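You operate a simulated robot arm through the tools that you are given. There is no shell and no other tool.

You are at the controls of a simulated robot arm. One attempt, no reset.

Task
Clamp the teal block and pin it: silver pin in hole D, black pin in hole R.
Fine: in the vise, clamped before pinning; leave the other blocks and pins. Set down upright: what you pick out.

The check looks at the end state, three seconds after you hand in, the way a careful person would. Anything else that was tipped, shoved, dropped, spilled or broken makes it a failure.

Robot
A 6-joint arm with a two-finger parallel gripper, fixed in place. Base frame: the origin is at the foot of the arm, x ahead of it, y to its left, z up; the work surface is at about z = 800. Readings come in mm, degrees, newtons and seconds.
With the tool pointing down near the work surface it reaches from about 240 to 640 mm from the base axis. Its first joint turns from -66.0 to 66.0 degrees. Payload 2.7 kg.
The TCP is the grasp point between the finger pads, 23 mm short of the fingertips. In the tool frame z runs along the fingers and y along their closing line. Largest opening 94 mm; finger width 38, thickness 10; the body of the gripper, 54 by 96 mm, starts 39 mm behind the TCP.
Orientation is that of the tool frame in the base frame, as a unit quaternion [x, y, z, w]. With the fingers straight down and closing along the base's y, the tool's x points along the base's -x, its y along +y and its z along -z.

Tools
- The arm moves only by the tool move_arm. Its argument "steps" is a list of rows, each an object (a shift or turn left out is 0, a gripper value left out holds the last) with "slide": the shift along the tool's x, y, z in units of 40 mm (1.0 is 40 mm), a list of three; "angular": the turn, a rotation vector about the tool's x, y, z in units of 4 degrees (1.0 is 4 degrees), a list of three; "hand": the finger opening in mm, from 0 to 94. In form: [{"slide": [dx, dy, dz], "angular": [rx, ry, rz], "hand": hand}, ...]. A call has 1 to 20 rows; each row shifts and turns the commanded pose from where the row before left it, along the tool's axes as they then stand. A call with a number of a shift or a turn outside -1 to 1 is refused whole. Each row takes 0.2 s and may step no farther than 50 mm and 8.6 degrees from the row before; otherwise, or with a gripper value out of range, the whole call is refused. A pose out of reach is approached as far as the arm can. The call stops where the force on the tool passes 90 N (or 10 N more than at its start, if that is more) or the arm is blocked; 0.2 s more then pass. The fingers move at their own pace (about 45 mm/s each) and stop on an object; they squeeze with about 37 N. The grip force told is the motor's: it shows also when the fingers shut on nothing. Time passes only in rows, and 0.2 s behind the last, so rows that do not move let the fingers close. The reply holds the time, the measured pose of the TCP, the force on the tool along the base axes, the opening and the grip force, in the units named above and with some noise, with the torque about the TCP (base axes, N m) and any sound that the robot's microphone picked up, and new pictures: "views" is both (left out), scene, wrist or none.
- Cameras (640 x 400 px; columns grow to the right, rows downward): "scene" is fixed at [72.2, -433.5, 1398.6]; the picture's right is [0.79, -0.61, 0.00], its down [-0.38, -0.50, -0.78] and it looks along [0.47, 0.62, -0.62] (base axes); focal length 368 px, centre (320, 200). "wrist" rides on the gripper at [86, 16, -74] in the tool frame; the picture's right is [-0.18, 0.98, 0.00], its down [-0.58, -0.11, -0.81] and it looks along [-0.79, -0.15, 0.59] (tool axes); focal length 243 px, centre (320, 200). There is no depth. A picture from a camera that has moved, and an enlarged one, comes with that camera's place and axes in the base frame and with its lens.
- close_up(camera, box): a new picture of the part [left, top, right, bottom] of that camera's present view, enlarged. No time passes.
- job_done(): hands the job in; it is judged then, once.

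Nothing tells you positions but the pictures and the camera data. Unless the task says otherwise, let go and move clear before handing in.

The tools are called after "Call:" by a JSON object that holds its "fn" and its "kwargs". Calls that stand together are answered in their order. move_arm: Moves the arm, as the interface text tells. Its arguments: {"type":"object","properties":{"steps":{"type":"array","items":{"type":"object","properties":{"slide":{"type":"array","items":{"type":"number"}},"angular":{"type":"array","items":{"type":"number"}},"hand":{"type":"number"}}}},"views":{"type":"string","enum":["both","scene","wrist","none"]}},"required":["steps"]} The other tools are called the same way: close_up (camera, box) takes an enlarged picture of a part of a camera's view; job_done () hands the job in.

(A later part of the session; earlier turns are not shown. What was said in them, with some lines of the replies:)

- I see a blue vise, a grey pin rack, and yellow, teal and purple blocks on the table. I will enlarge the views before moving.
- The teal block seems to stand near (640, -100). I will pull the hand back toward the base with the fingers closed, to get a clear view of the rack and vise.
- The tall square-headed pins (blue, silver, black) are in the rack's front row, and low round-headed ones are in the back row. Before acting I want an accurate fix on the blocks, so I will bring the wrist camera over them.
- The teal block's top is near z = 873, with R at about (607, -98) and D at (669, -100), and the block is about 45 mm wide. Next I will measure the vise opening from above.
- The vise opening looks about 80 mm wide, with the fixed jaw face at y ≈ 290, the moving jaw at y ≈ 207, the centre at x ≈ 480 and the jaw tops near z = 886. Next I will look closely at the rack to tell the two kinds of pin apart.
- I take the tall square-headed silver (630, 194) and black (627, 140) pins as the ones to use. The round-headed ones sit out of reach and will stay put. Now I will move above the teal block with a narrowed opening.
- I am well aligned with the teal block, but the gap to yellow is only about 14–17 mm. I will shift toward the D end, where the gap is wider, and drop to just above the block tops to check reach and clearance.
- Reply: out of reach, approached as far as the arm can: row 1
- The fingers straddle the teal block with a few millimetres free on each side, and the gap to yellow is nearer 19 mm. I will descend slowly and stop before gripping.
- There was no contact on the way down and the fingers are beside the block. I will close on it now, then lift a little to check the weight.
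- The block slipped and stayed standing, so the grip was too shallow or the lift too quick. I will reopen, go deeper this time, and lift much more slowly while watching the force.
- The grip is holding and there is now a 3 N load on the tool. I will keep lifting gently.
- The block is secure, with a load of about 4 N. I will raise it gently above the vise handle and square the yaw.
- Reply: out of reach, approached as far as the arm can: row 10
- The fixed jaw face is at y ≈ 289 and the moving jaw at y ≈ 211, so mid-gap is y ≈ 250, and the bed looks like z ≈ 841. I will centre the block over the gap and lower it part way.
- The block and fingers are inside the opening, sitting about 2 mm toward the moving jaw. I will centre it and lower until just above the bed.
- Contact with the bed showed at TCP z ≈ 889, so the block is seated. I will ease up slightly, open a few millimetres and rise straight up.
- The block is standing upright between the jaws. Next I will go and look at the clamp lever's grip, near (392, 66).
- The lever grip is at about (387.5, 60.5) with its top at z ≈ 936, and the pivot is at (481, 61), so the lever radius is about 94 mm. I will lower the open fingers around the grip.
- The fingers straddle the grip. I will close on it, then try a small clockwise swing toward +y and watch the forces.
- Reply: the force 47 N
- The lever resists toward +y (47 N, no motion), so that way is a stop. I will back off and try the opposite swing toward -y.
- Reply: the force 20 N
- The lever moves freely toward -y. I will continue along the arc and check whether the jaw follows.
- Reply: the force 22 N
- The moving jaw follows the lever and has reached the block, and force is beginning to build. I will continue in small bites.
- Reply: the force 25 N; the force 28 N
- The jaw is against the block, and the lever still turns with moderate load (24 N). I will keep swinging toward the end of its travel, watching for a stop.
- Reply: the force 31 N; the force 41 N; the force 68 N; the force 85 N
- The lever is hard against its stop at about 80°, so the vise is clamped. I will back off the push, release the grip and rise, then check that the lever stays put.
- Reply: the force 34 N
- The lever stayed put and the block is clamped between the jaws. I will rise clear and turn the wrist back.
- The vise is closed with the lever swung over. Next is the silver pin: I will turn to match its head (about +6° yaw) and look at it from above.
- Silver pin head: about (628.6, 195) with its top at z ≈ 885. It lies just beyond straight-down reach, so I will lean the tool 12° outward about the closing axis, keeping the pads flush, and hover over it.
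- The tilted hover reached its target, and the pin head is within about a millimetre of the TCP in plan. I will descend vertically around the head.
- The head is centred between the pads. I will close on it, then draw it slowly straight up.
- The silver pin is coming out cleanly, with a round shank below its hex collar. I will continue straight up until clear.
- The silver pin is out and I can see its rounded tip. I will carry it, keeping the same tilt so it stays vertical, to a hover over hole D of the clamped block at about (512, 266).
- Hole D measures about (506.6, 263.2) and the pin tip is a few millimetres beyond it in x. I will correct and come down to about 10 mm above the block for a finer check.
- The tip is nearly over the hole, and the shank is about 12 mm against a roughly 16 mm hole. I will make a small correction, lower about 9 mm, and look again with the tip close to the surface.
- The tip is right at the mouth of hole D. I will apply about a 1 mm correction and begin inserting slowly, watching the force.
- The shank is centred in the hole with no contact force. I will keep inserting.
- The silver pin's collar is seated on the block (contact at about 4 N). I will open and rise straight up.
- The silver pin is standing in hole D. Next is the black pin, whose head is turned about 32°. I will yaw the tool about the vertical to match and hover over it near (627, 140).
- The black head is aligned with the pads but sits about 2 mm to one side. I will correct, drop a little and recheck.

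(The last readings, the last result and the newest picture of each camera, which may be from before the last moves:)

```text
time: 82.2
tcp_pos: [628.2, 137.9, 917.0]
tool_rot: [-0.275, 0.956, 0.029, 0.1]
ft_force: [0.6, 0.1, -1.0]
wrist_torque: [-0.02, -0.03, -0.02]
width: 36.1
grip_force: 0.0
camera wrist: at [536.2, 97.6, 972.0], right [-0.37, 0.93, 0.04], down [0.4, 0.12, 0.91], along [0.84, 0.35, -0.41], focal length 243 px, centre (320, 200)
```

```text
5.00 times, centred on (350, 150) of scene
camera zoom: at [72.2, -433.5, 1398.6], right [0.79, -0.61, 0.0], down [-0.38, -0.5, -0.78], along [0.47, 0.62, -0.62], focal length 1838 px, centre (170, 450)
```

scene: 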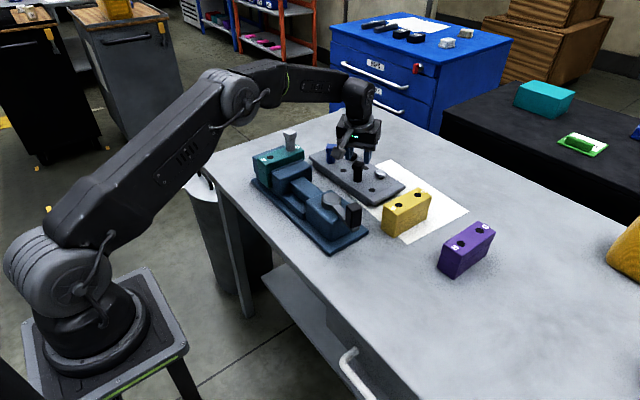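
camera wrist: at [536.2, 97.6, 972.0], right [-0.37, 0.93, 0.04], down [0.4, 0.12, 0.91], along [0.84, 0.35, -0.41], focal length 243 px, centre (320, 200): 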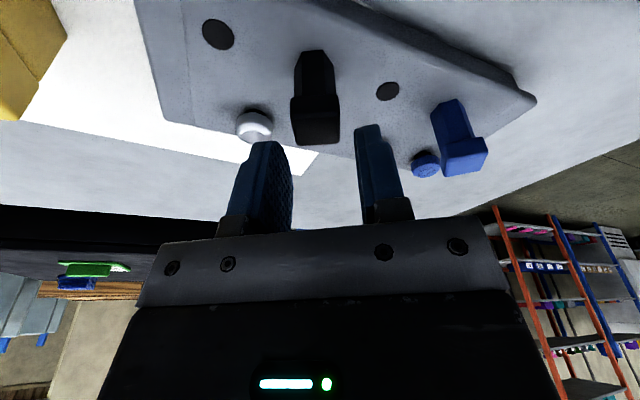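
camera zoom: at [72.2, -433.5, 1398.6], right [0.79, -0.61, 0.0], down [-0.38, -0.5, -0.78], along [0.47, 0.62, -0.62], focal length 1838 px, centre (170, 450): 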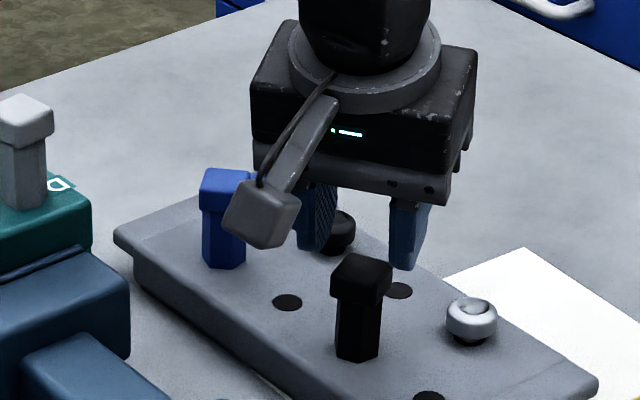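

Call:
{"fn": "move_arm", "kwargs": {"steps": [{"slide": [0.066, -0.003, 0.267]}, {"slide": [0.066, -0.003, 0.267]}, {"slide": [0.066, -0.003, 0.267]}, {"slide": [0.066, -0.003, 0.267]}, {}]}}

Call:
{"fn": "close_up", "kwargs": {"camera": "wrist", "box": [180, 30, 500, 230]}}

Call:
{"fn": "close_up", "kwargs": {"camera": "scene", "box": [310, 110, 390, 190]}}

```text
time: 83.4
tcp_pos: [627.4, 136.3, 871.9]
tool_rot: [-0.274, 0.956, 0.029, 0.101]
ft_force: [-0.4, -0.2, -0.6]
wrist_torque: [-0.01, 0.02, 0.01]
width: 36.3
grip_force: 0.0
camera wrist: at [535.2, 96.4, 927.7], right [-0.37, 0.93, 0.04], down [0.4, 0.12, 0.91], along [0.84, 0.35, -0.41], focal length 243 px, centre (320, 200)
```

scene: 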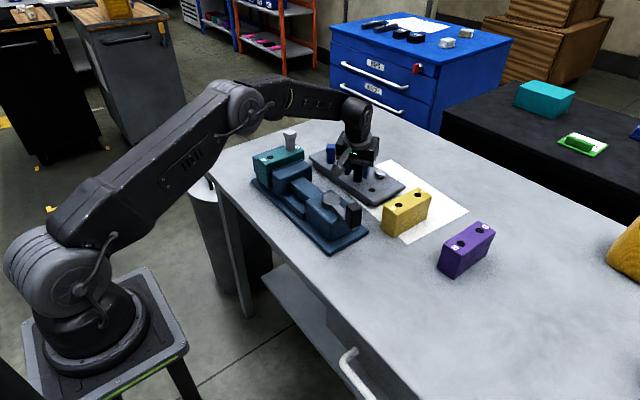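
wrist: 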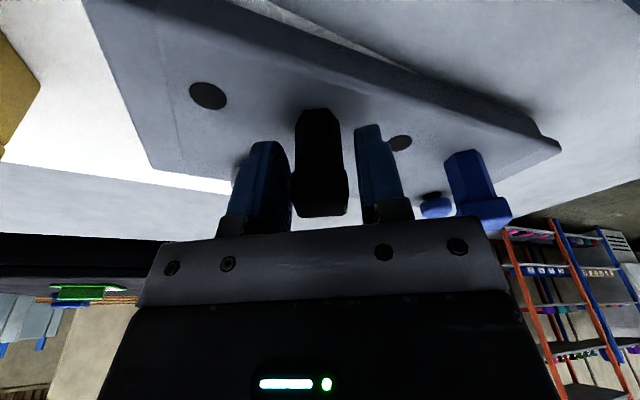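

```text
2.00 times, centred on (340, 130) of wrist
camera zoom: at [535.2, 96.4, 927.7], right [-0.37, 0.93, 0.04], down [0.4, 0.12, 0.91], along [0.84, 0.35, -0.41], focal length 485 px, centre (280, 340)
```

zoom: 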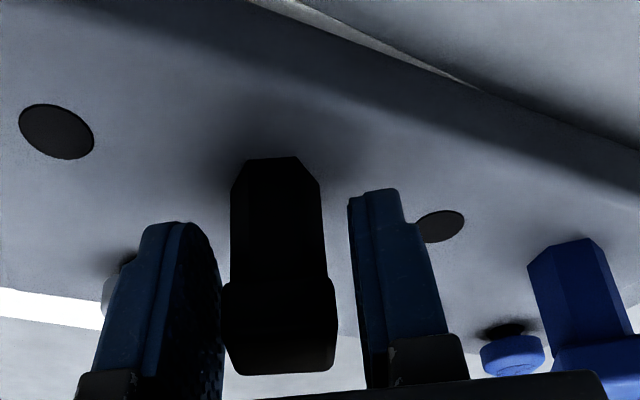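

```text
5.00 times, centred on (350, 150) of scene
camera zoom: at [72.2, -433.5, 1398.6], right [0.79, -0.61, 0.0], down [-0.38, -0.5, -0.78], along [0.47, 0.62, -0.62], focal length 1838 px, centre (170, 450)
```

zoom: 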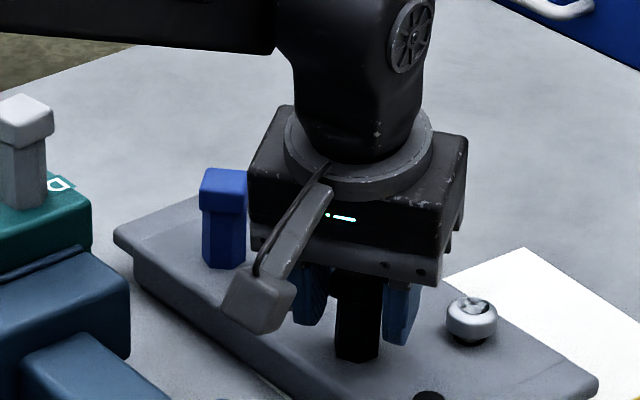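

The black head is between the pads just as the silver was. I will close and draw it straight up.

Call:
{"fn": "move_arm", "kwargs": {"steps": [{"hand": 0}, {}, {}, {}], "views": "none"}}

Call:
{"fn": "move_arm", "kwargs": {"steps": [{"slide": [-0.0104, 0, -0.0489]}, {"slide": [-0.0104, 0, -0.0489]}, {"slide": [-0.0156, 0, -0.0734]}, {"slide": [-0.0156, 0, -0.0734]}, {"slide": [-0.026, 0, -0.1223]}, {"slide": [-0.0312, 0, -0.1467]}, {"slide": [-0.0416, 0, -0.1956]}, {"slide": [-0.052, 0, -0.2445]}, {"slide": [-0.0624, 0, -0.2934]}, {"slide": [-0.0832, 0, -0.3912]}, {"slide": [-0.0832, 0, -0.3912]}, {"slide": [-0.0832, 0, -0.3912]}, {"slide": [-0.0832, 0, -0.3912]}, {"slide": [-0.0832, 0, -0.3912]}, {}]}}

Call:
{"fn": "close_up", "kwargs": {"camera": "wrist", "box": [180, 30, 500, 230]}}

Call:
{"fn": "close_up", "kwargs": {"camera": "scene", "box": [270, 70, 410, 210]}}

```text
time: 84.4
tcp_pos: [627.2, 136.1, 872.4]
tool_rot: [-0.274, 0.956, 0.029, 0.1]
ft_force: [0.3, -0.2, -0.5]
wrist_torque: [0.01, -0.05, -0.01]
width: 25.2
grip_force: 36.9
```

```text
time: 87.6
tcp_pos: [627.2, 134.7, 1004.4]
tool_rot: [-0.274, 0.956, 0.029, 0.1]
ft_force: [-0.1, -0.7, -0.9]
wrist_torque: [-0.03, -0.02, 0.03]
width: 25.4
grip_force: 37.0
camera wrist: at [535.3, 96.4, 1059.2], right [-0.37, 0.93, 0.04], down [0.4, 0.12, 0.91], along [0.84, 0.35, -0.41], focal length 243 px, centre (320, 200)
```

scene: 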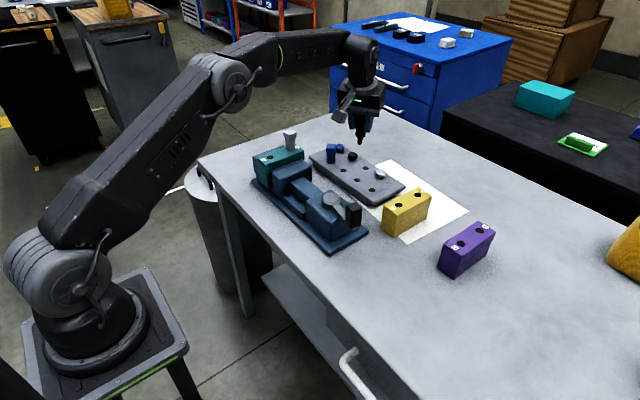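
wrist: 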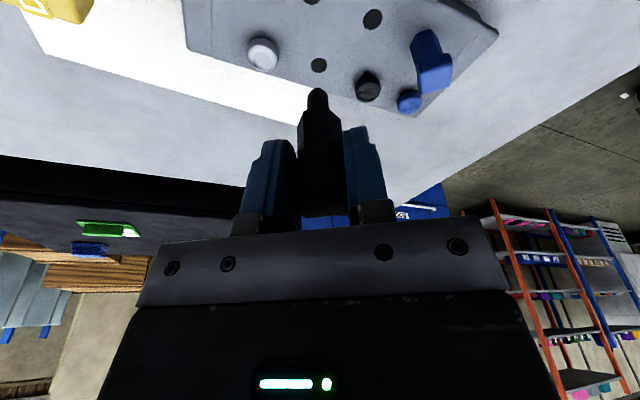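

```text
2.00 times, centred on (340, 130) of wrist
camera zoom: at [535.3, 96.4, 1059.2], right [-0.37, 0.93, 0.04], down [0.4, 0.12, 0.91], along [0.84, 0.35, -0.41], focal length 485 px, centre (280, 340)
```

zoom: 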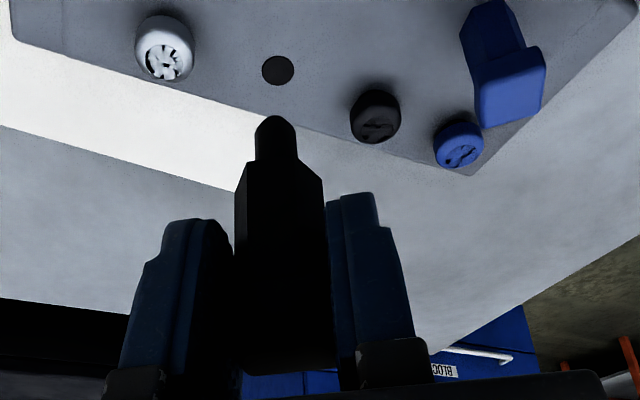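

```text
2.86 times, centred on (340, 140) of scene
camera zoom: at [72.2, -433.5, 1398.6], right [0.79, -0.61, 0.0], down [-0.38, -0.5, -0.78], along [0.47, 0.62, -0.62], focal length 1050 px, centre (263, 371)
```

zoom: 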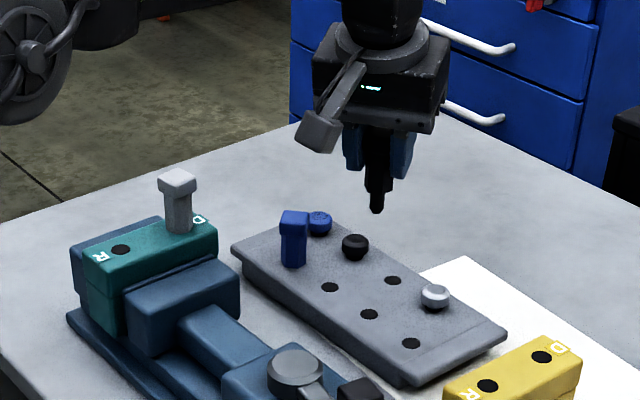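

I have the black pin. I will raise it above the silver pin's head, then carry it over to hole R, near (444.5, 264).

Call:
{"fn": "move_arm", "kwargs": {"steps": [{"slide": [-0.104, 0, -0.489]}, {"slide": [-0.104, 0, -0.489]}, {"slide": [0.212, 0.515, -0.045]}, {"slide": [0.212, 0.515, -0.045]}, {"slide": [0.212, 0.515, -0.045]}, {"slide": [0.212, 0.515, -0.045]}, {"slide": [0.212, 0.515, -0.045]}, {"slide": [0.212, 0.515, -0.045]}, {"slide": [0.212, 0.515, -0.045]}, {"slide": [0.212, 0.515, -0.045]}, {"slide": [0.212, 0.515, -0.045]}, {"slide": [0.212, 0.515, -0.045]}, {"slide": [0.0832, 0, 0.3912]}, {"slide": [0.0832, 0, 0.3912]}, {}]}}

Call:
{"fn": "close_up", "kwargs": {"camera": "wrist", "box": [200, 0, 440, 150]}}

Call:
{"fn": "close_up", "kwargs": {"camera": "scene", "box": [230, 90, 330, 190]}}

```text
time: 90.8
tcp_pos: [443.5, 265.0, 1011.3]
tool_rot: [-0.275, 0.956, 0.029, 0.1]
ft_force: [0.4, 0.0, -0.8]
wrist_torque: [-0.03, 0.0, -0.02]
width: 25.4
grip_force: 37.1
camera wrist: at [352.4, 225.3, 1066.2], right [-0.37, 0.93, 0.04], down [0.4, 0.12, 0.91], along [0.84, 0.35, -0.41], focal length 243 px, centre (320, 200)
```

scene: 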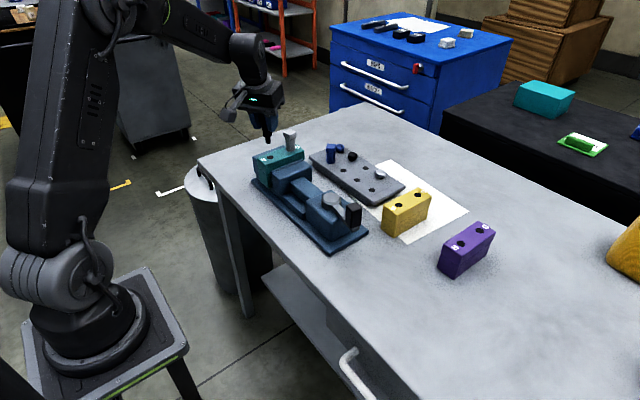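
wrist: 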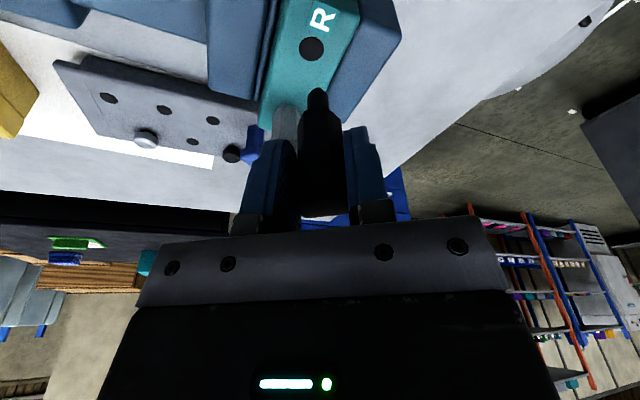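

```text
2.67 times, centred on (320, 75) of wrist
camera zoom: at [352.4, 225.3, 1066.2], right [-0.37, 0.93, 0.04], down [0.4, 0.12, 0.91], along [0.84, 0.35, -0.41], focal length 647 px, centre (320, 533)
```

zoom: 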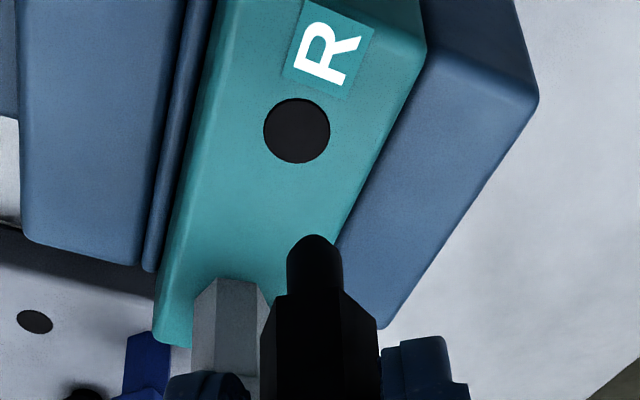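

```text
4.00 times, centred on (280, 140) of scene
camera zoom: at [72.2, -433.5, 1398.6], right [0.79, -0.61, 0.0], down [-0.38, -0.5, -0.78], along [0.47, 0.62, -0.62], focal length 1470 px, centre (480, 440)
```

zoom: 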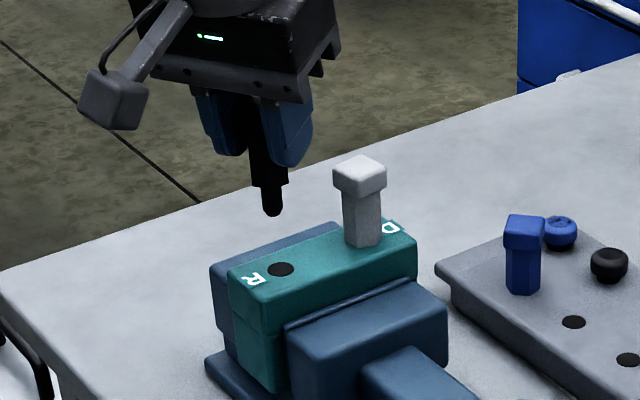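

Hole R is about 3 mm to one side of the tip. I will correct and come down to the same height I used as a reference for the silver pin, so the pictures can be compared.

Call:
{"fn": "move_arm", "kwargs": {"steps": [{"slide": [0.069, -0.0375, 0.266]}, {"slide": [0.069, -0.0375, 0.266]}, {}]}}

Call:
{"fn": "close_up", "kwargs": {"camera": "wrist", "box": [240, 0, 400, 100]}}

Call:
{"fn": "close_up", "kwargs": {"camera": "scene", "box": [240, 110, 310, 180]}}

```text
time: 91.6
tcp_pos: [445.3, 261.8, 988.5]
tool_rot: [-0.274, 0.956, 0.029, 0.101]
ft_force: [-0.3, 0.6, -0.8]
wrist_torque: [0.02, 0.02, 0.03]
width: 25.6
grip_force: 37.1
camera wrist: at [353.3, 222.1, 1044.7], right [-0.37, 0.93, 0.04], down [0.4, 0.12, 0.91], along [0.84, 0.35, -0.41], focal length 243 px, centre (320, 200)
```

scene: 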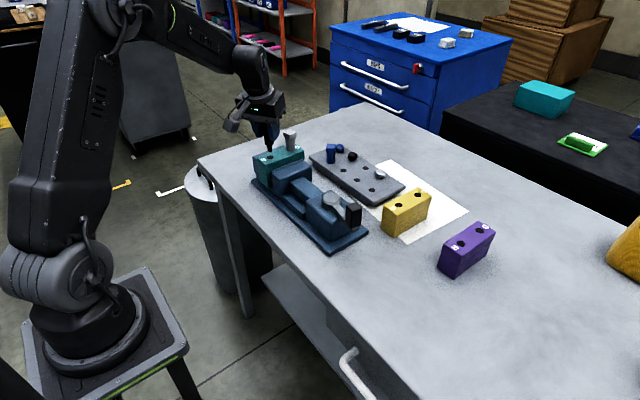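
wrist: 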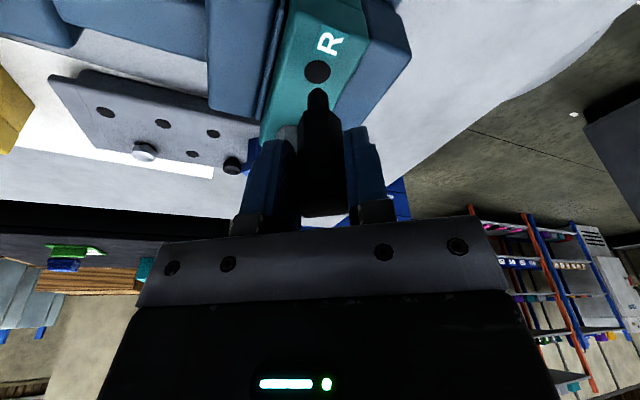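

```text
4.00 times, centred on (320, 50) of wrist
camera zoom: at [353.3, 222.1, 1044.7], right [-0.37, 0.93, 0.04], down [0.4, 0.12, 0.91], along [0.84, 0.35, -0.41], focal length 970 px, centre (320, 800)
```

zoom: 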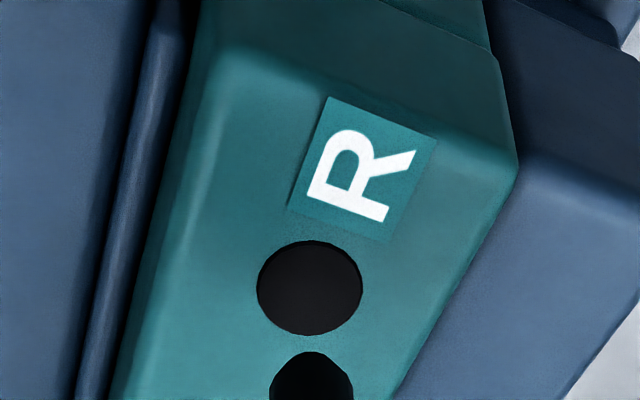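

```text
5.71 times, centred on (275, 145) of scene
camera zoom: at [72.2, -433.5, 1398.6], right [0.79, -0.61, 0.0], down [-0.38, -0.5, -0.78], along [0.47, 0.62, -0.62], focal length 2100 px, centre (577, 514)
```

zoom: 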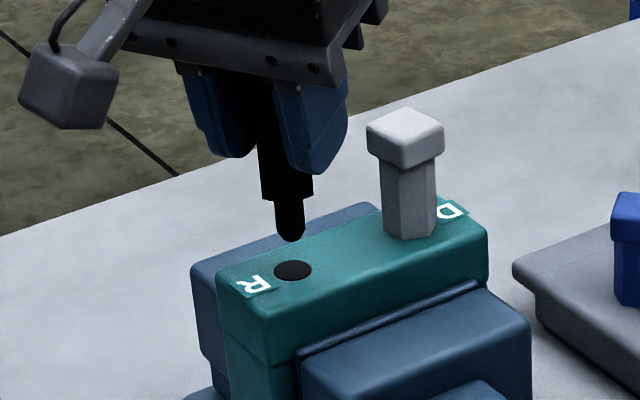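

The tip needs about 2.4 mm back toward the base; laterally it is aligned. I will correct and approach the surface.

Call:
{"fn": "move_arm", "kwargs": {"steps": [{"slide": [0.0587, 0, -0.0125]}, {"slide": [0.05, 0, 0.2325]}, {}]}}

Call:
{"fn": "close_up", "kwargs": {"camera": "wrist", "box": [240, 0, 400, 120]}}

Call:
{"fn": "close_up", "kwargs": {"camera": "scene", "box": [250, 120, 300, 170]}}

```text
time: 92.4
tcp_pos: [443.5, 260.4, 980.3]
tool_rot: [-0.274, 0.956, 0.029, 0.101]
ft_force: [0.1, -0.3, -0.6]
wrist_torque: [0.01, -0.02, 0.01]
width: 25.6
grip_force: 37.1
camera wrist: at [351.3, 221.1, 1035.0], right [-0.37, 0.93, 0.04], down [0.4, 0.12, 0.91], along [0.84, 0.35, -0.41], focal length 243 px, centre (320, 200)
```

scene: 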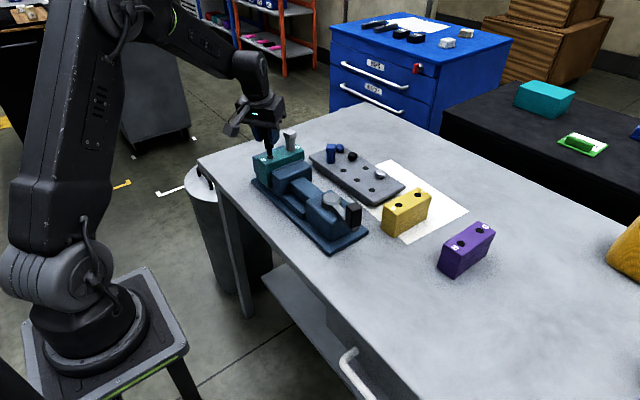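
wrist: 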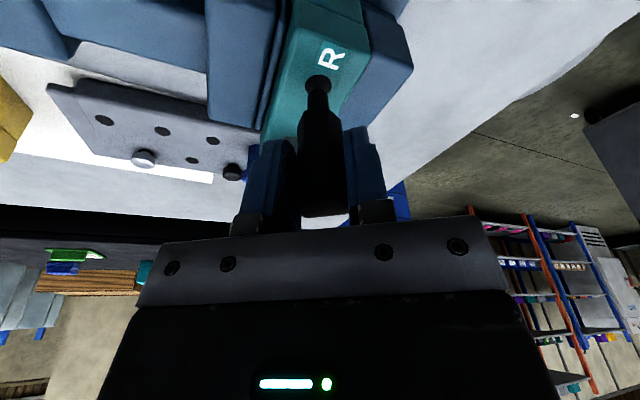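

```text
3.33 times, centred on (320, 60) of wrist
camera zoom: at [351.3, 221.1, 1035.0], right [-0.37, 0.93, 0.04], down [0.4, 0.12, 0.91], along [0.84, 0.35, -0.41], focal length 809 px, centre (320, 667)
```

zoom: 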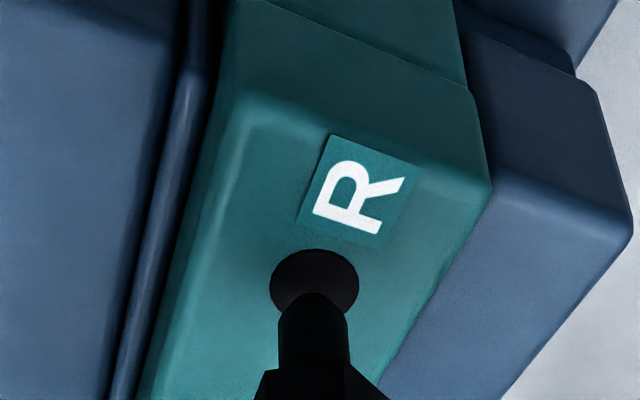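

```text
8.00 times, centred on (275, 145) of scene
camera zoom: at [72.2, -433.5, 1398.6], right [0.79, -0.61, 0.0], down [-0.38, -0.5, -0.78], along [0.47, 0.62, -0.62], focal length 2940 px, centre (680, 640)
```

zoom: 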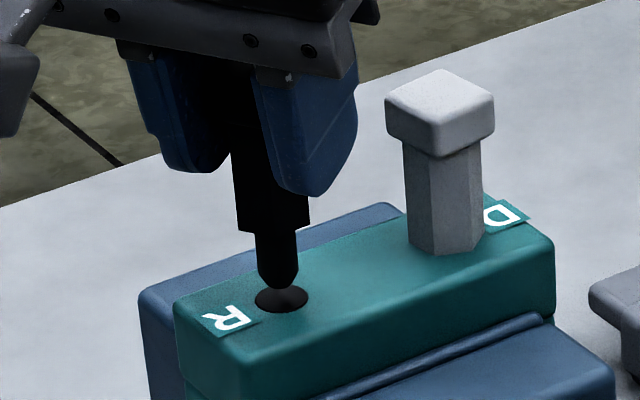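

The tip lines up with hole R just as it did for the silver pin. I will start inserting slowly.

Call:
{"fn": "move_arm", "kwargs": {"steps": [{"slide": [0.0104, 0, 0.0489]}, {"slide": [0.0104, 0, 0.0489]}, {"slide": [0.0104, 0, 0.0489]}, {}]}}

Call:
{"fn": "close_up", "kwargs": {"camera": "wrist", "box": [240, 0, 400, 120]}}

Call:
{"fn": "close_up", "kwargs": {"camera": "scene", "box": [250, 120, 300, 170]}}

```text
time: 93.4
tcp_pos: [444.7, 262.0, 974.3]
tool_rot: [-0.273, 0.956, 0.029, 0.101]
ft_force: [-0.4, 0.4, -0.2]
wrist_torque: [0.0, -0.01, 0.01]
width: 25.5
grip_force: 36.9
camera wrist: at [351.4, 220.8, 1029.1], right [-0.37, 0.93, 0.04], down [0.4, 0.12, 0.91], along [0.84, 0.35, -0.41], focal length 243 px, centre (320, 200)
```

scene: 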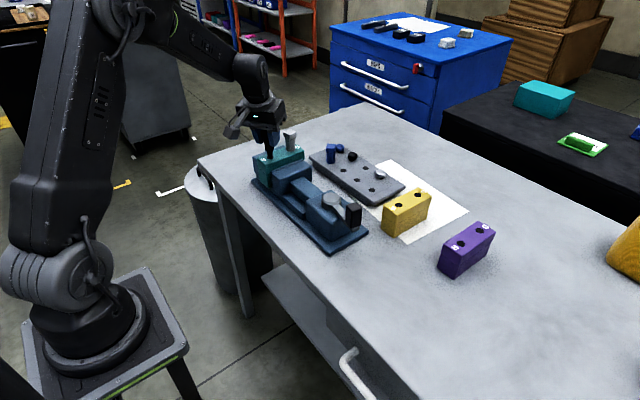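
wrist: 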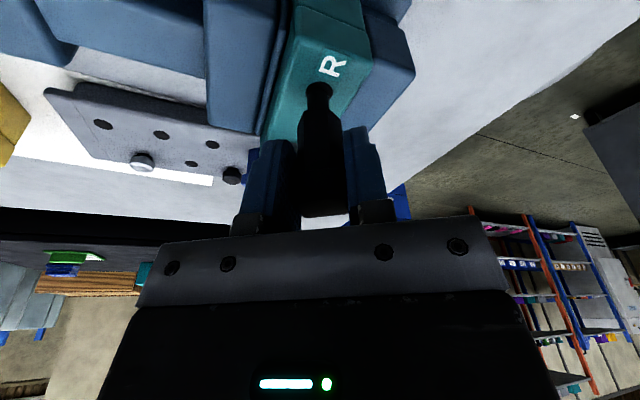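

```text
3.33 times, centred on (320, 60) of wrist
camera zoom: at [351.4, 220.8, 1029.1], right [-0.37, 0.93, 0.04], down [0.4, 0.12, 0.91], along [0.84, 0.35, -0.41], focal length 809 px, centre (320, 667)
```

zoom: 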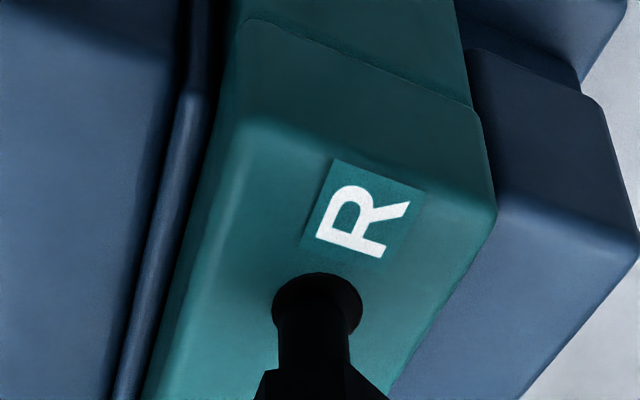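

```text
8.00 times, centred on (275, 145) of scene
camera zoom: at [72.2, -433.5, 1398.6], right [0.79, -0.61, 0.0], down [-0.38, -0.5, -0.78], along [0.47, 0.62, -0.62], focal length 2940 px, centre (680, 640)
```

zoom: 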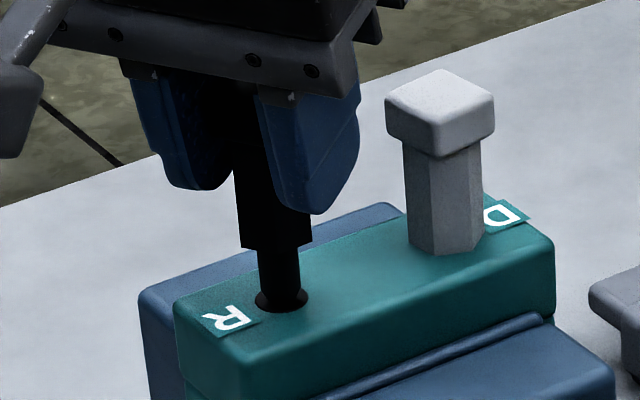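

Call:
{"fn": "move_arm", "kwargs": {"steps": [{"slide": [0.0104, 0.01, 0.0489]}, {"slide": [0.0104, 0, 0.0489]}, {"slide": [0.0104, 0, 0.0489]}, {}], "views": "none"}}

Call:
{"fn": "move_arm", "kwargs": {"steps": [{"slide": [0.0104, 0, 0.0489]}, {"slide": [0.0104, 0, 0.0489]}, {"slide": [0.0104, 0, 0.0489]}, {}], "views": "none"}}

Call:
{"fn": "move_arm", "kwargs": {"steps": [{"slide": [0.0104, 0, 0.0489]}, {"slide": [0.0104, 0, 0.0489]}, {}], "views": "wrist"}}

Call:
{"fn": "close_up", "kwargs": {"camera": "scene", "box": [250, 120, 300, 170]}}

```text
time: 94.4
tcp_pos: [443.7, 261.3, 968.0]
tool_rot: [-0.275, 0.956, 0.029, 0.1]
ft_force: [-0.3, 0.3, -1.2]
wrist_torque: [0.01, 0.0, 0.0]
width: 25.3
grip_force: 37.1
```

```text
time: 95.4
tcp_pos: [444.4, 260.3, 961.7]
tool_rot: [-0.274, 0.956, 0.029, 0.101]
ft_force: [0.0, 0.5, -0.7]
wrist_torque: [0.05, 0.01, -0.01]
width: 25.2
grip_force: 37.3
```

```text
time: 96.2
tcp_pos: [444.8, 260.6, 956.9]
tool_rot: [-0.275, 0.956, 0.029, 0.1]
ft_force: [-0.7, 0.5, -0.7]
wrist_torque: [0.03, 0.03, -0.01]
width: 25.5
grip_force: 36.8
camera wrist: at [351.4, 221.2, 1013.2], right [-0.37, 0.93, 0.04], down [0.4, 0.12, 0.91], along [0.84, 0.35, -0.41], focal length 243 px, centre (320, 200)
```

wrist: 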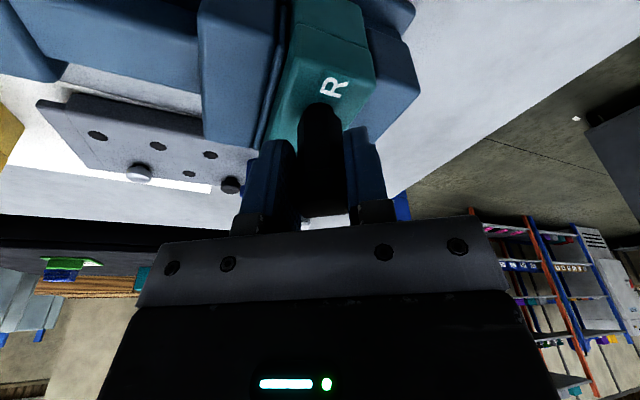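

```text
8.00 times, centred on (275, 145) of scene
camera zoom: at [72.2, -433.5, 1398.6], right [0.79, -0.61, 0.0], down [-0.38, -0.5, -0.78], along [0.47, 0.62, -0.62], focal length 2940 px, centre (680, 640)
```

zoom: 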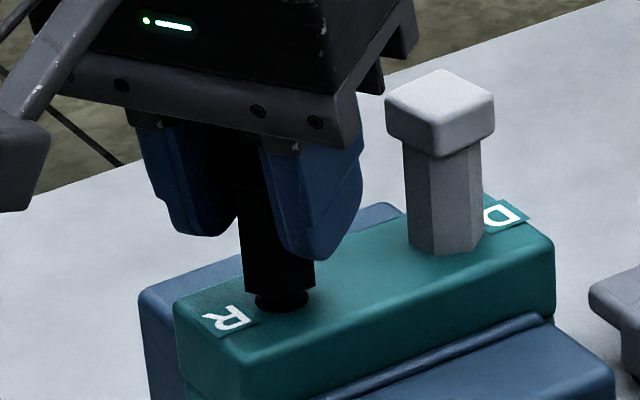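

The shank is deep in hole R with no side force. I will finish in millimetre steps until it seats.

Call:
{"fn": "move_arm", "kwargs": {"steps": [{"slide": [0.0052, 0, 0.0245]}, {"slide": [0.0052, 0, 0.0245]}, {"slide": [0.0052, 0, 0.0245]}, {}], "views": "none"}}

Call:
{"fn": "move_arm", "kwargs": {"steps": [{"slide": [0.0052, 0, 0.0245]}, {"slide": [0.0052, 0, 0.0245]}, {}], "views": "none"}}

Call:
{"fn": "move_arm", "kwargs": {"steps": [{"slide": [0.0052, 0, 0.0245]}, {}], "views": "none"}}

Call:
{"fn": "close_up", "kwargs": {"camera": "scene", "box": [250, 120, 300, 170]}}

```text
time: 97.2
tcp_pos: [443.5, 261.1, 955.0]
tool_rot: [-0.274, 0.956, 0.03, 0.1]
ft_force: [-0.3, 0.0, 0.1]
wrist_torque: [0.03, -0.01, -0.01]
width: 25.3
grip_force: 37.0
```

```text
time: 98.0
tcp_pos: [445.3, 261.5, 952.4]
tool_rot: [-0.274, 0.956, 0.029, 0.1]
ft_force: [-0.1, 0.3, -0.8]
wrist_torque: [0.01, 0.0, 0.0]
width: 25.4
grip_force: 36.8
```

```text
time: 98.6
tcp_pos: [443.1, 259.9, 951.8]
tool_rot: [-0.273, 0.956, 0.029, 0.101]
ft_force: [0.3, -0.4, -1.2]
wrist_torque: [0.0, -0.01, 0.0]
width: 25.4
grip_force: 37.7
```

```text
8.00 times, centred on (275, 145) of scene
camera zoom: at [72.2, -433.5, 1398.6], right [0.79, -0.61, 0.0], down [-0.38, -0.5, -0.78], along [0.47, 0.62, -0.62], focal length 2940 px, centre (680, 640)
```

zoom: 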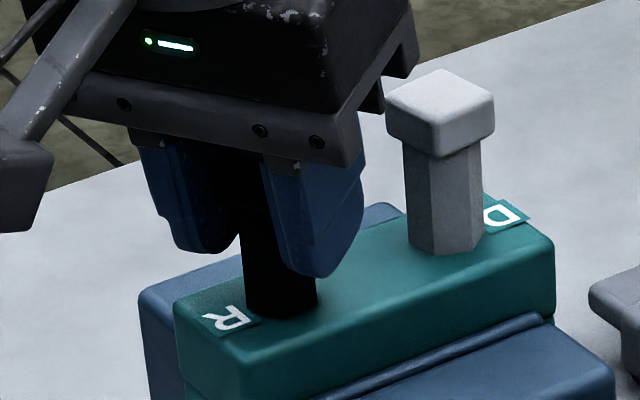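

Call:
{"fn": "move_arm", "kwargs": {"steps": [{"slide": [0.0052, 0, 0.0245]}, {}], "views": "none"}}

Call:
{"fn": "move_arm", "kwargs": {"steps": [{"slide": [0.0052, 0, 0.0245]}, {}], "views": "none"}}

Call:
{"fn": "close_up", "kwargs": {"camera": "scene", "box": [250, 120, 300, 170]}}

```text
time: 99.2
tcp_pos: [443.9, 260.8, 951.7]
tool_rot: [-0.274, 0.956, 0.029, 0.1]
ft_force: [0.4, 0.2, -0.8]
wrist_torque: [-0.03, -0.03, -0.01]
width: 25.3
grip_force: 36.9
```

```text
time: 99.8
tcp_pos: [444.2, 260.4, 949.2]
tool_rot: [-0.274, 0.956, 0.029, 0.1]
ft_force: [-0.9, 0.1, 0.1]
wrist_torque: [-0.01, 0.01, 0.02]
width: 25.9
grip_force: 37.0
```

```text
8.00 times, centred on (275, 145) of scene
camera zoom: at [72.2, -433.5, 1398.6], right [0.79, -0.61, 0.0], down [-0.38, -0.5, -0.78], along [0.47, 0.62, -0.62], focal length 2940 px, centre (680, 640)
```

zoom: 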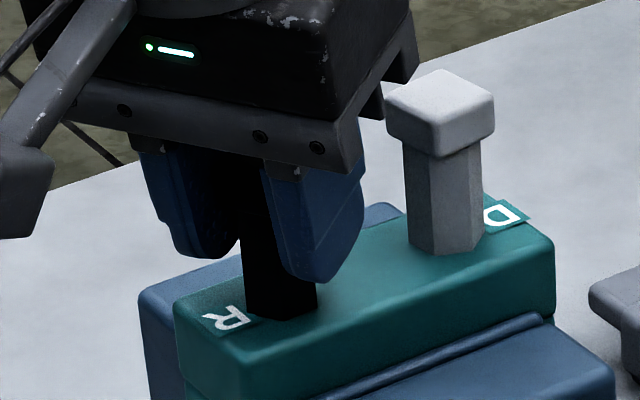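

Call:
{"fn": "move_arm", "kwargs": {"steps": [{"slide": [0.0052, 0, 0.0245]}, {}], "views": "none"}}

Call:
{"fn": "move_arm", "kwargs": {"steps": [{"slide": [0.004, 0, 0.02]}, {}], "views": "scene"}}

```text
time: 100.4
tcp_pos: [444.5, 260.1, 949.9]
tool_rot: [-0.274, 0.956, 0.029, 0.101]
ft_force: [-3.8, -1.9, 9.6]
wrist_torque: [-0.1, 0.07, -0.03]
width: 25.3
grip_force: 36.4
```

```text
time: 101.0
tcp_pos: [444.1, 260.7, 949.0]
tool_rot: [-0.274, 0.956, 0.03, 0.102]
ft_force: [-6.1, -3.3, 24.0]
wrist_torque: [-0.17, 0.18, -0.03]
width: 25.5
grip_force: 37.2
```

scene: 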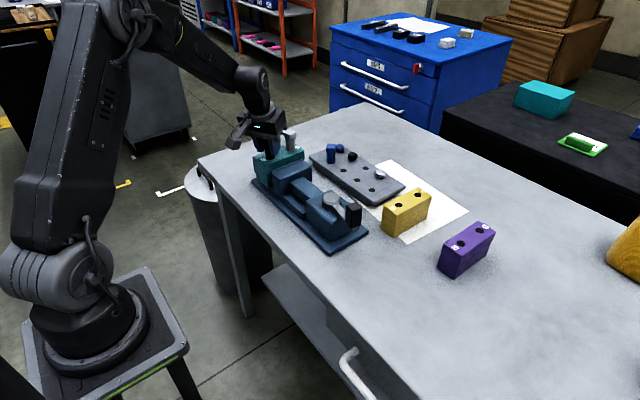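

The black pin is seated (firm contact). I will relax, open and rise straight up.

Call:
{"fn": "move_arm", "kwargs": {"steps": [{"slide": [-0.009, 0, -0.044]}, {"hand": 38}, {}, {}, {"slide": [-0.052, 0, -0.2445]}, {"slide": [-0.104, 0, -0.489]}, {"slide": [-0.1248, 0, -0.587]}, {"slide": [-0.1248, 0, -0.587]}, {"slide": [-0.1248, 0, -0.587]}, {}]}}

Call:
{"fn": "close_up", "kwargs": {"camera": "scene", "box": [230, 100, 410, 240]}}

Call:
{"fn": "close_up", "kwargs": {"camera": "scene", "box": [245, 115, 315, 185]}}

```text
time: 103.2
tcp_pos: [444.7, 261.4, 1053.3]
tool_rot: [-0.274, 0.956, 0.029, 0.1]
ft_force: [0.6, -0.1, -0.3]
wrist_torque: [0.0, -0.01, -0.01]
width: 38.4
grip_force: 0.0
camera wrist: at [351.3, 220.9, 1107.3], right [-0.37, 0.93, 0.04], down [0.4, 0.12, 0.91], along [0.84, 0.35, -0.41], focal length 243 px, centre (320, 200)
```

scene: 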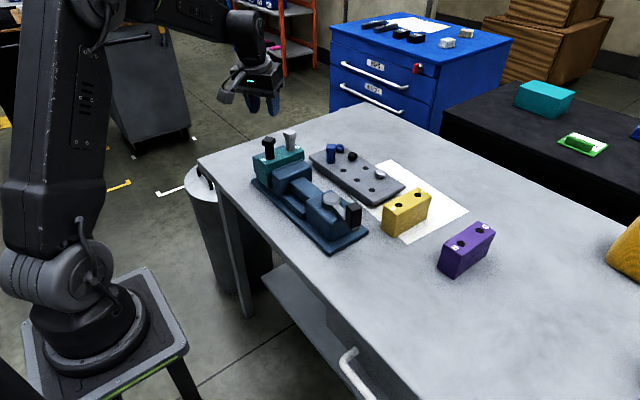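
wrist: 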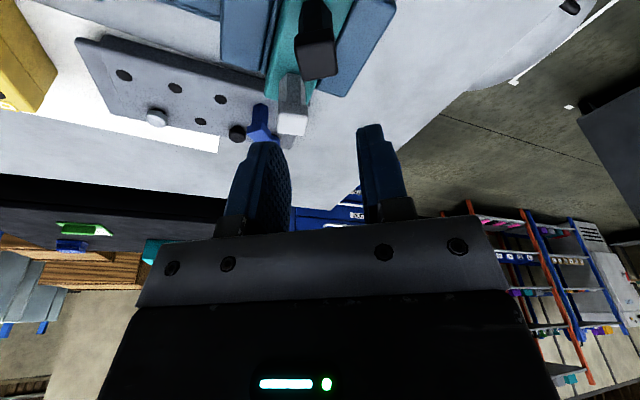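

```text
2.86 times, centred on (320, 170) of scene
camera zoom: at [72.2, -433.5, 1398.6], right [0.79, -0.61, 0.0], down [-0.38, -0.5, -0.78], along [0.47, 0.62, -0.62], focal length 1050 px, centre (320, 286)
```

zoom: 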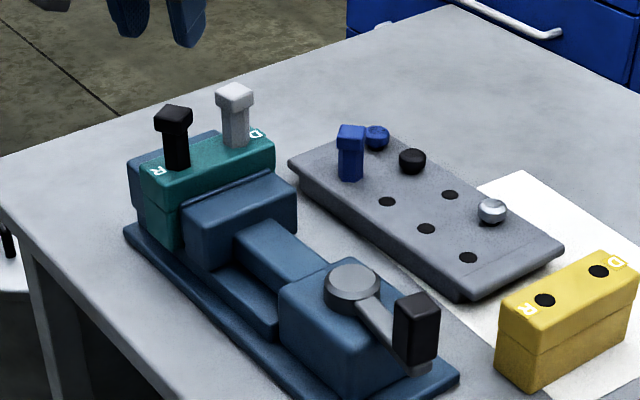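

```text
5.71 times, centred on (280, 150) of scene
camera zoom: at [72.2, -433.5, 1398.6], right [0.79, -0.61, 0.0], down [-0.38, -0.5, -0.78], along [0.47, 0.62, -0.62], focal length 2100 px, centre (549, 486)
```

zoom: 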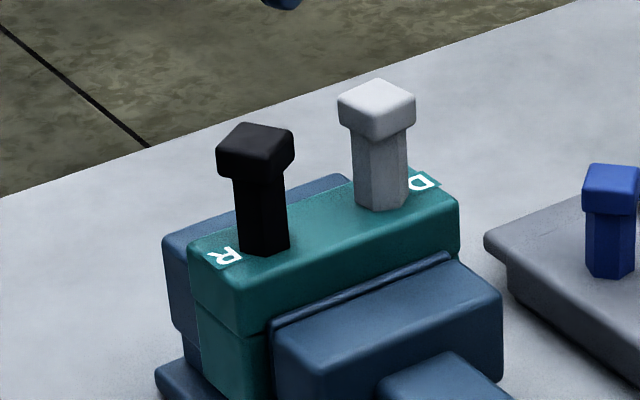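

Both pins stand upright, fully seated in the clamped teal block: silver in D, black in R. Everything else is in place, so I will back well clear before handing in.

Call:
{"fn": "move_arm", "kwargs": {"steps": [{"slide": [-0.15, 0, -0.8]}, {"slide": [0.5, 0, -0.6]}, {"slide": [0.8, 0, -0.2]}, {"slide": [0.8, 0, -0.2]}, {}, {}]}}

Call:
{"fn": "close_up", "kwargs": {"camera": "scene", "box": [230, 100, 510, 290]}}

```text
time: 104.6
tcp_pos: [366.4, 211.5, 1106.7]
tool_rot: [-0.274, 0.956, 0.029, 0.101]
ft_force: [-0.5, -1.4, -0.3]
wrist_torque: [0.0, -0.01, 0.02]
width: 37.8
grip_force: 0.0
camera wrist: at [274.5, 172.9, 1161.2], right [-0.37, 0.93, 0.04], down [0.4, 0.12, 0.91], along [0.84, 0.35, -0.41], focal length 243 px, centre (320, 200)
```

scene: 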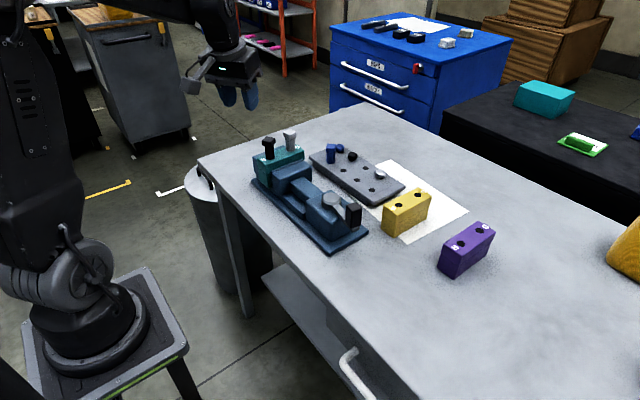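
wrist: 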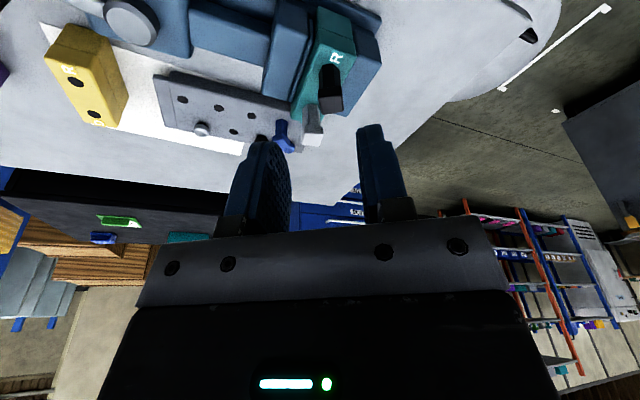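

```text
2.11 times, centred on (370, 195) of scene
camera zoom: at [72.2, -433.5, 1398.6], right [0.79, -0.61, 0.0], down [-0.38, -0.5, -0.78], along [0.47, 0.62, -0.62], focal length 774 px, centre (215, 210)
```

zoom: 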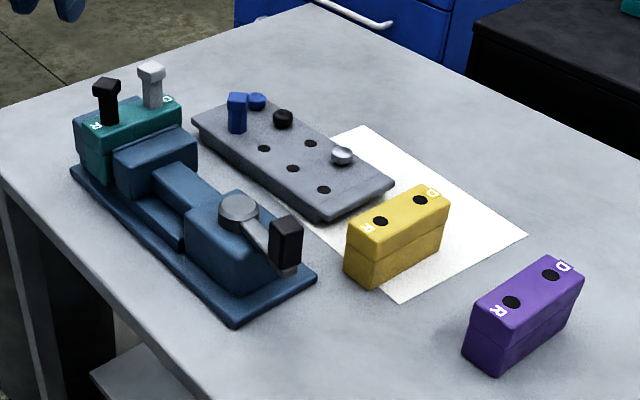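

The teal block is clamped, with the silver pin in D and the black pin in R, and nothing else has been disturbed. The arm is clear, so I am handing in.

Call:
{"fn": "job_done", "kwargs": {}}

```text
The job is handed in.
```

The teal block is clamped in the vise, with the silver pin seated in hole D and the black pin in hole R, both upright. I clamped the block before pinning it, and the lever was still against its stop when I handed in.

- **Pin choice:** the rack held two pins of each colour, tall square-headed ones and low round-headed ones, and the task named only colours. I used the tall ones, because the round-headed row looked out of reach.
- **First lift:** the block slipped from the fingers on the first attempt but stayed standing. A deeper grip on the second attempt held.
- **Everything else:** the yellow and purple blocks and the other four pins look untouched in the final picture.
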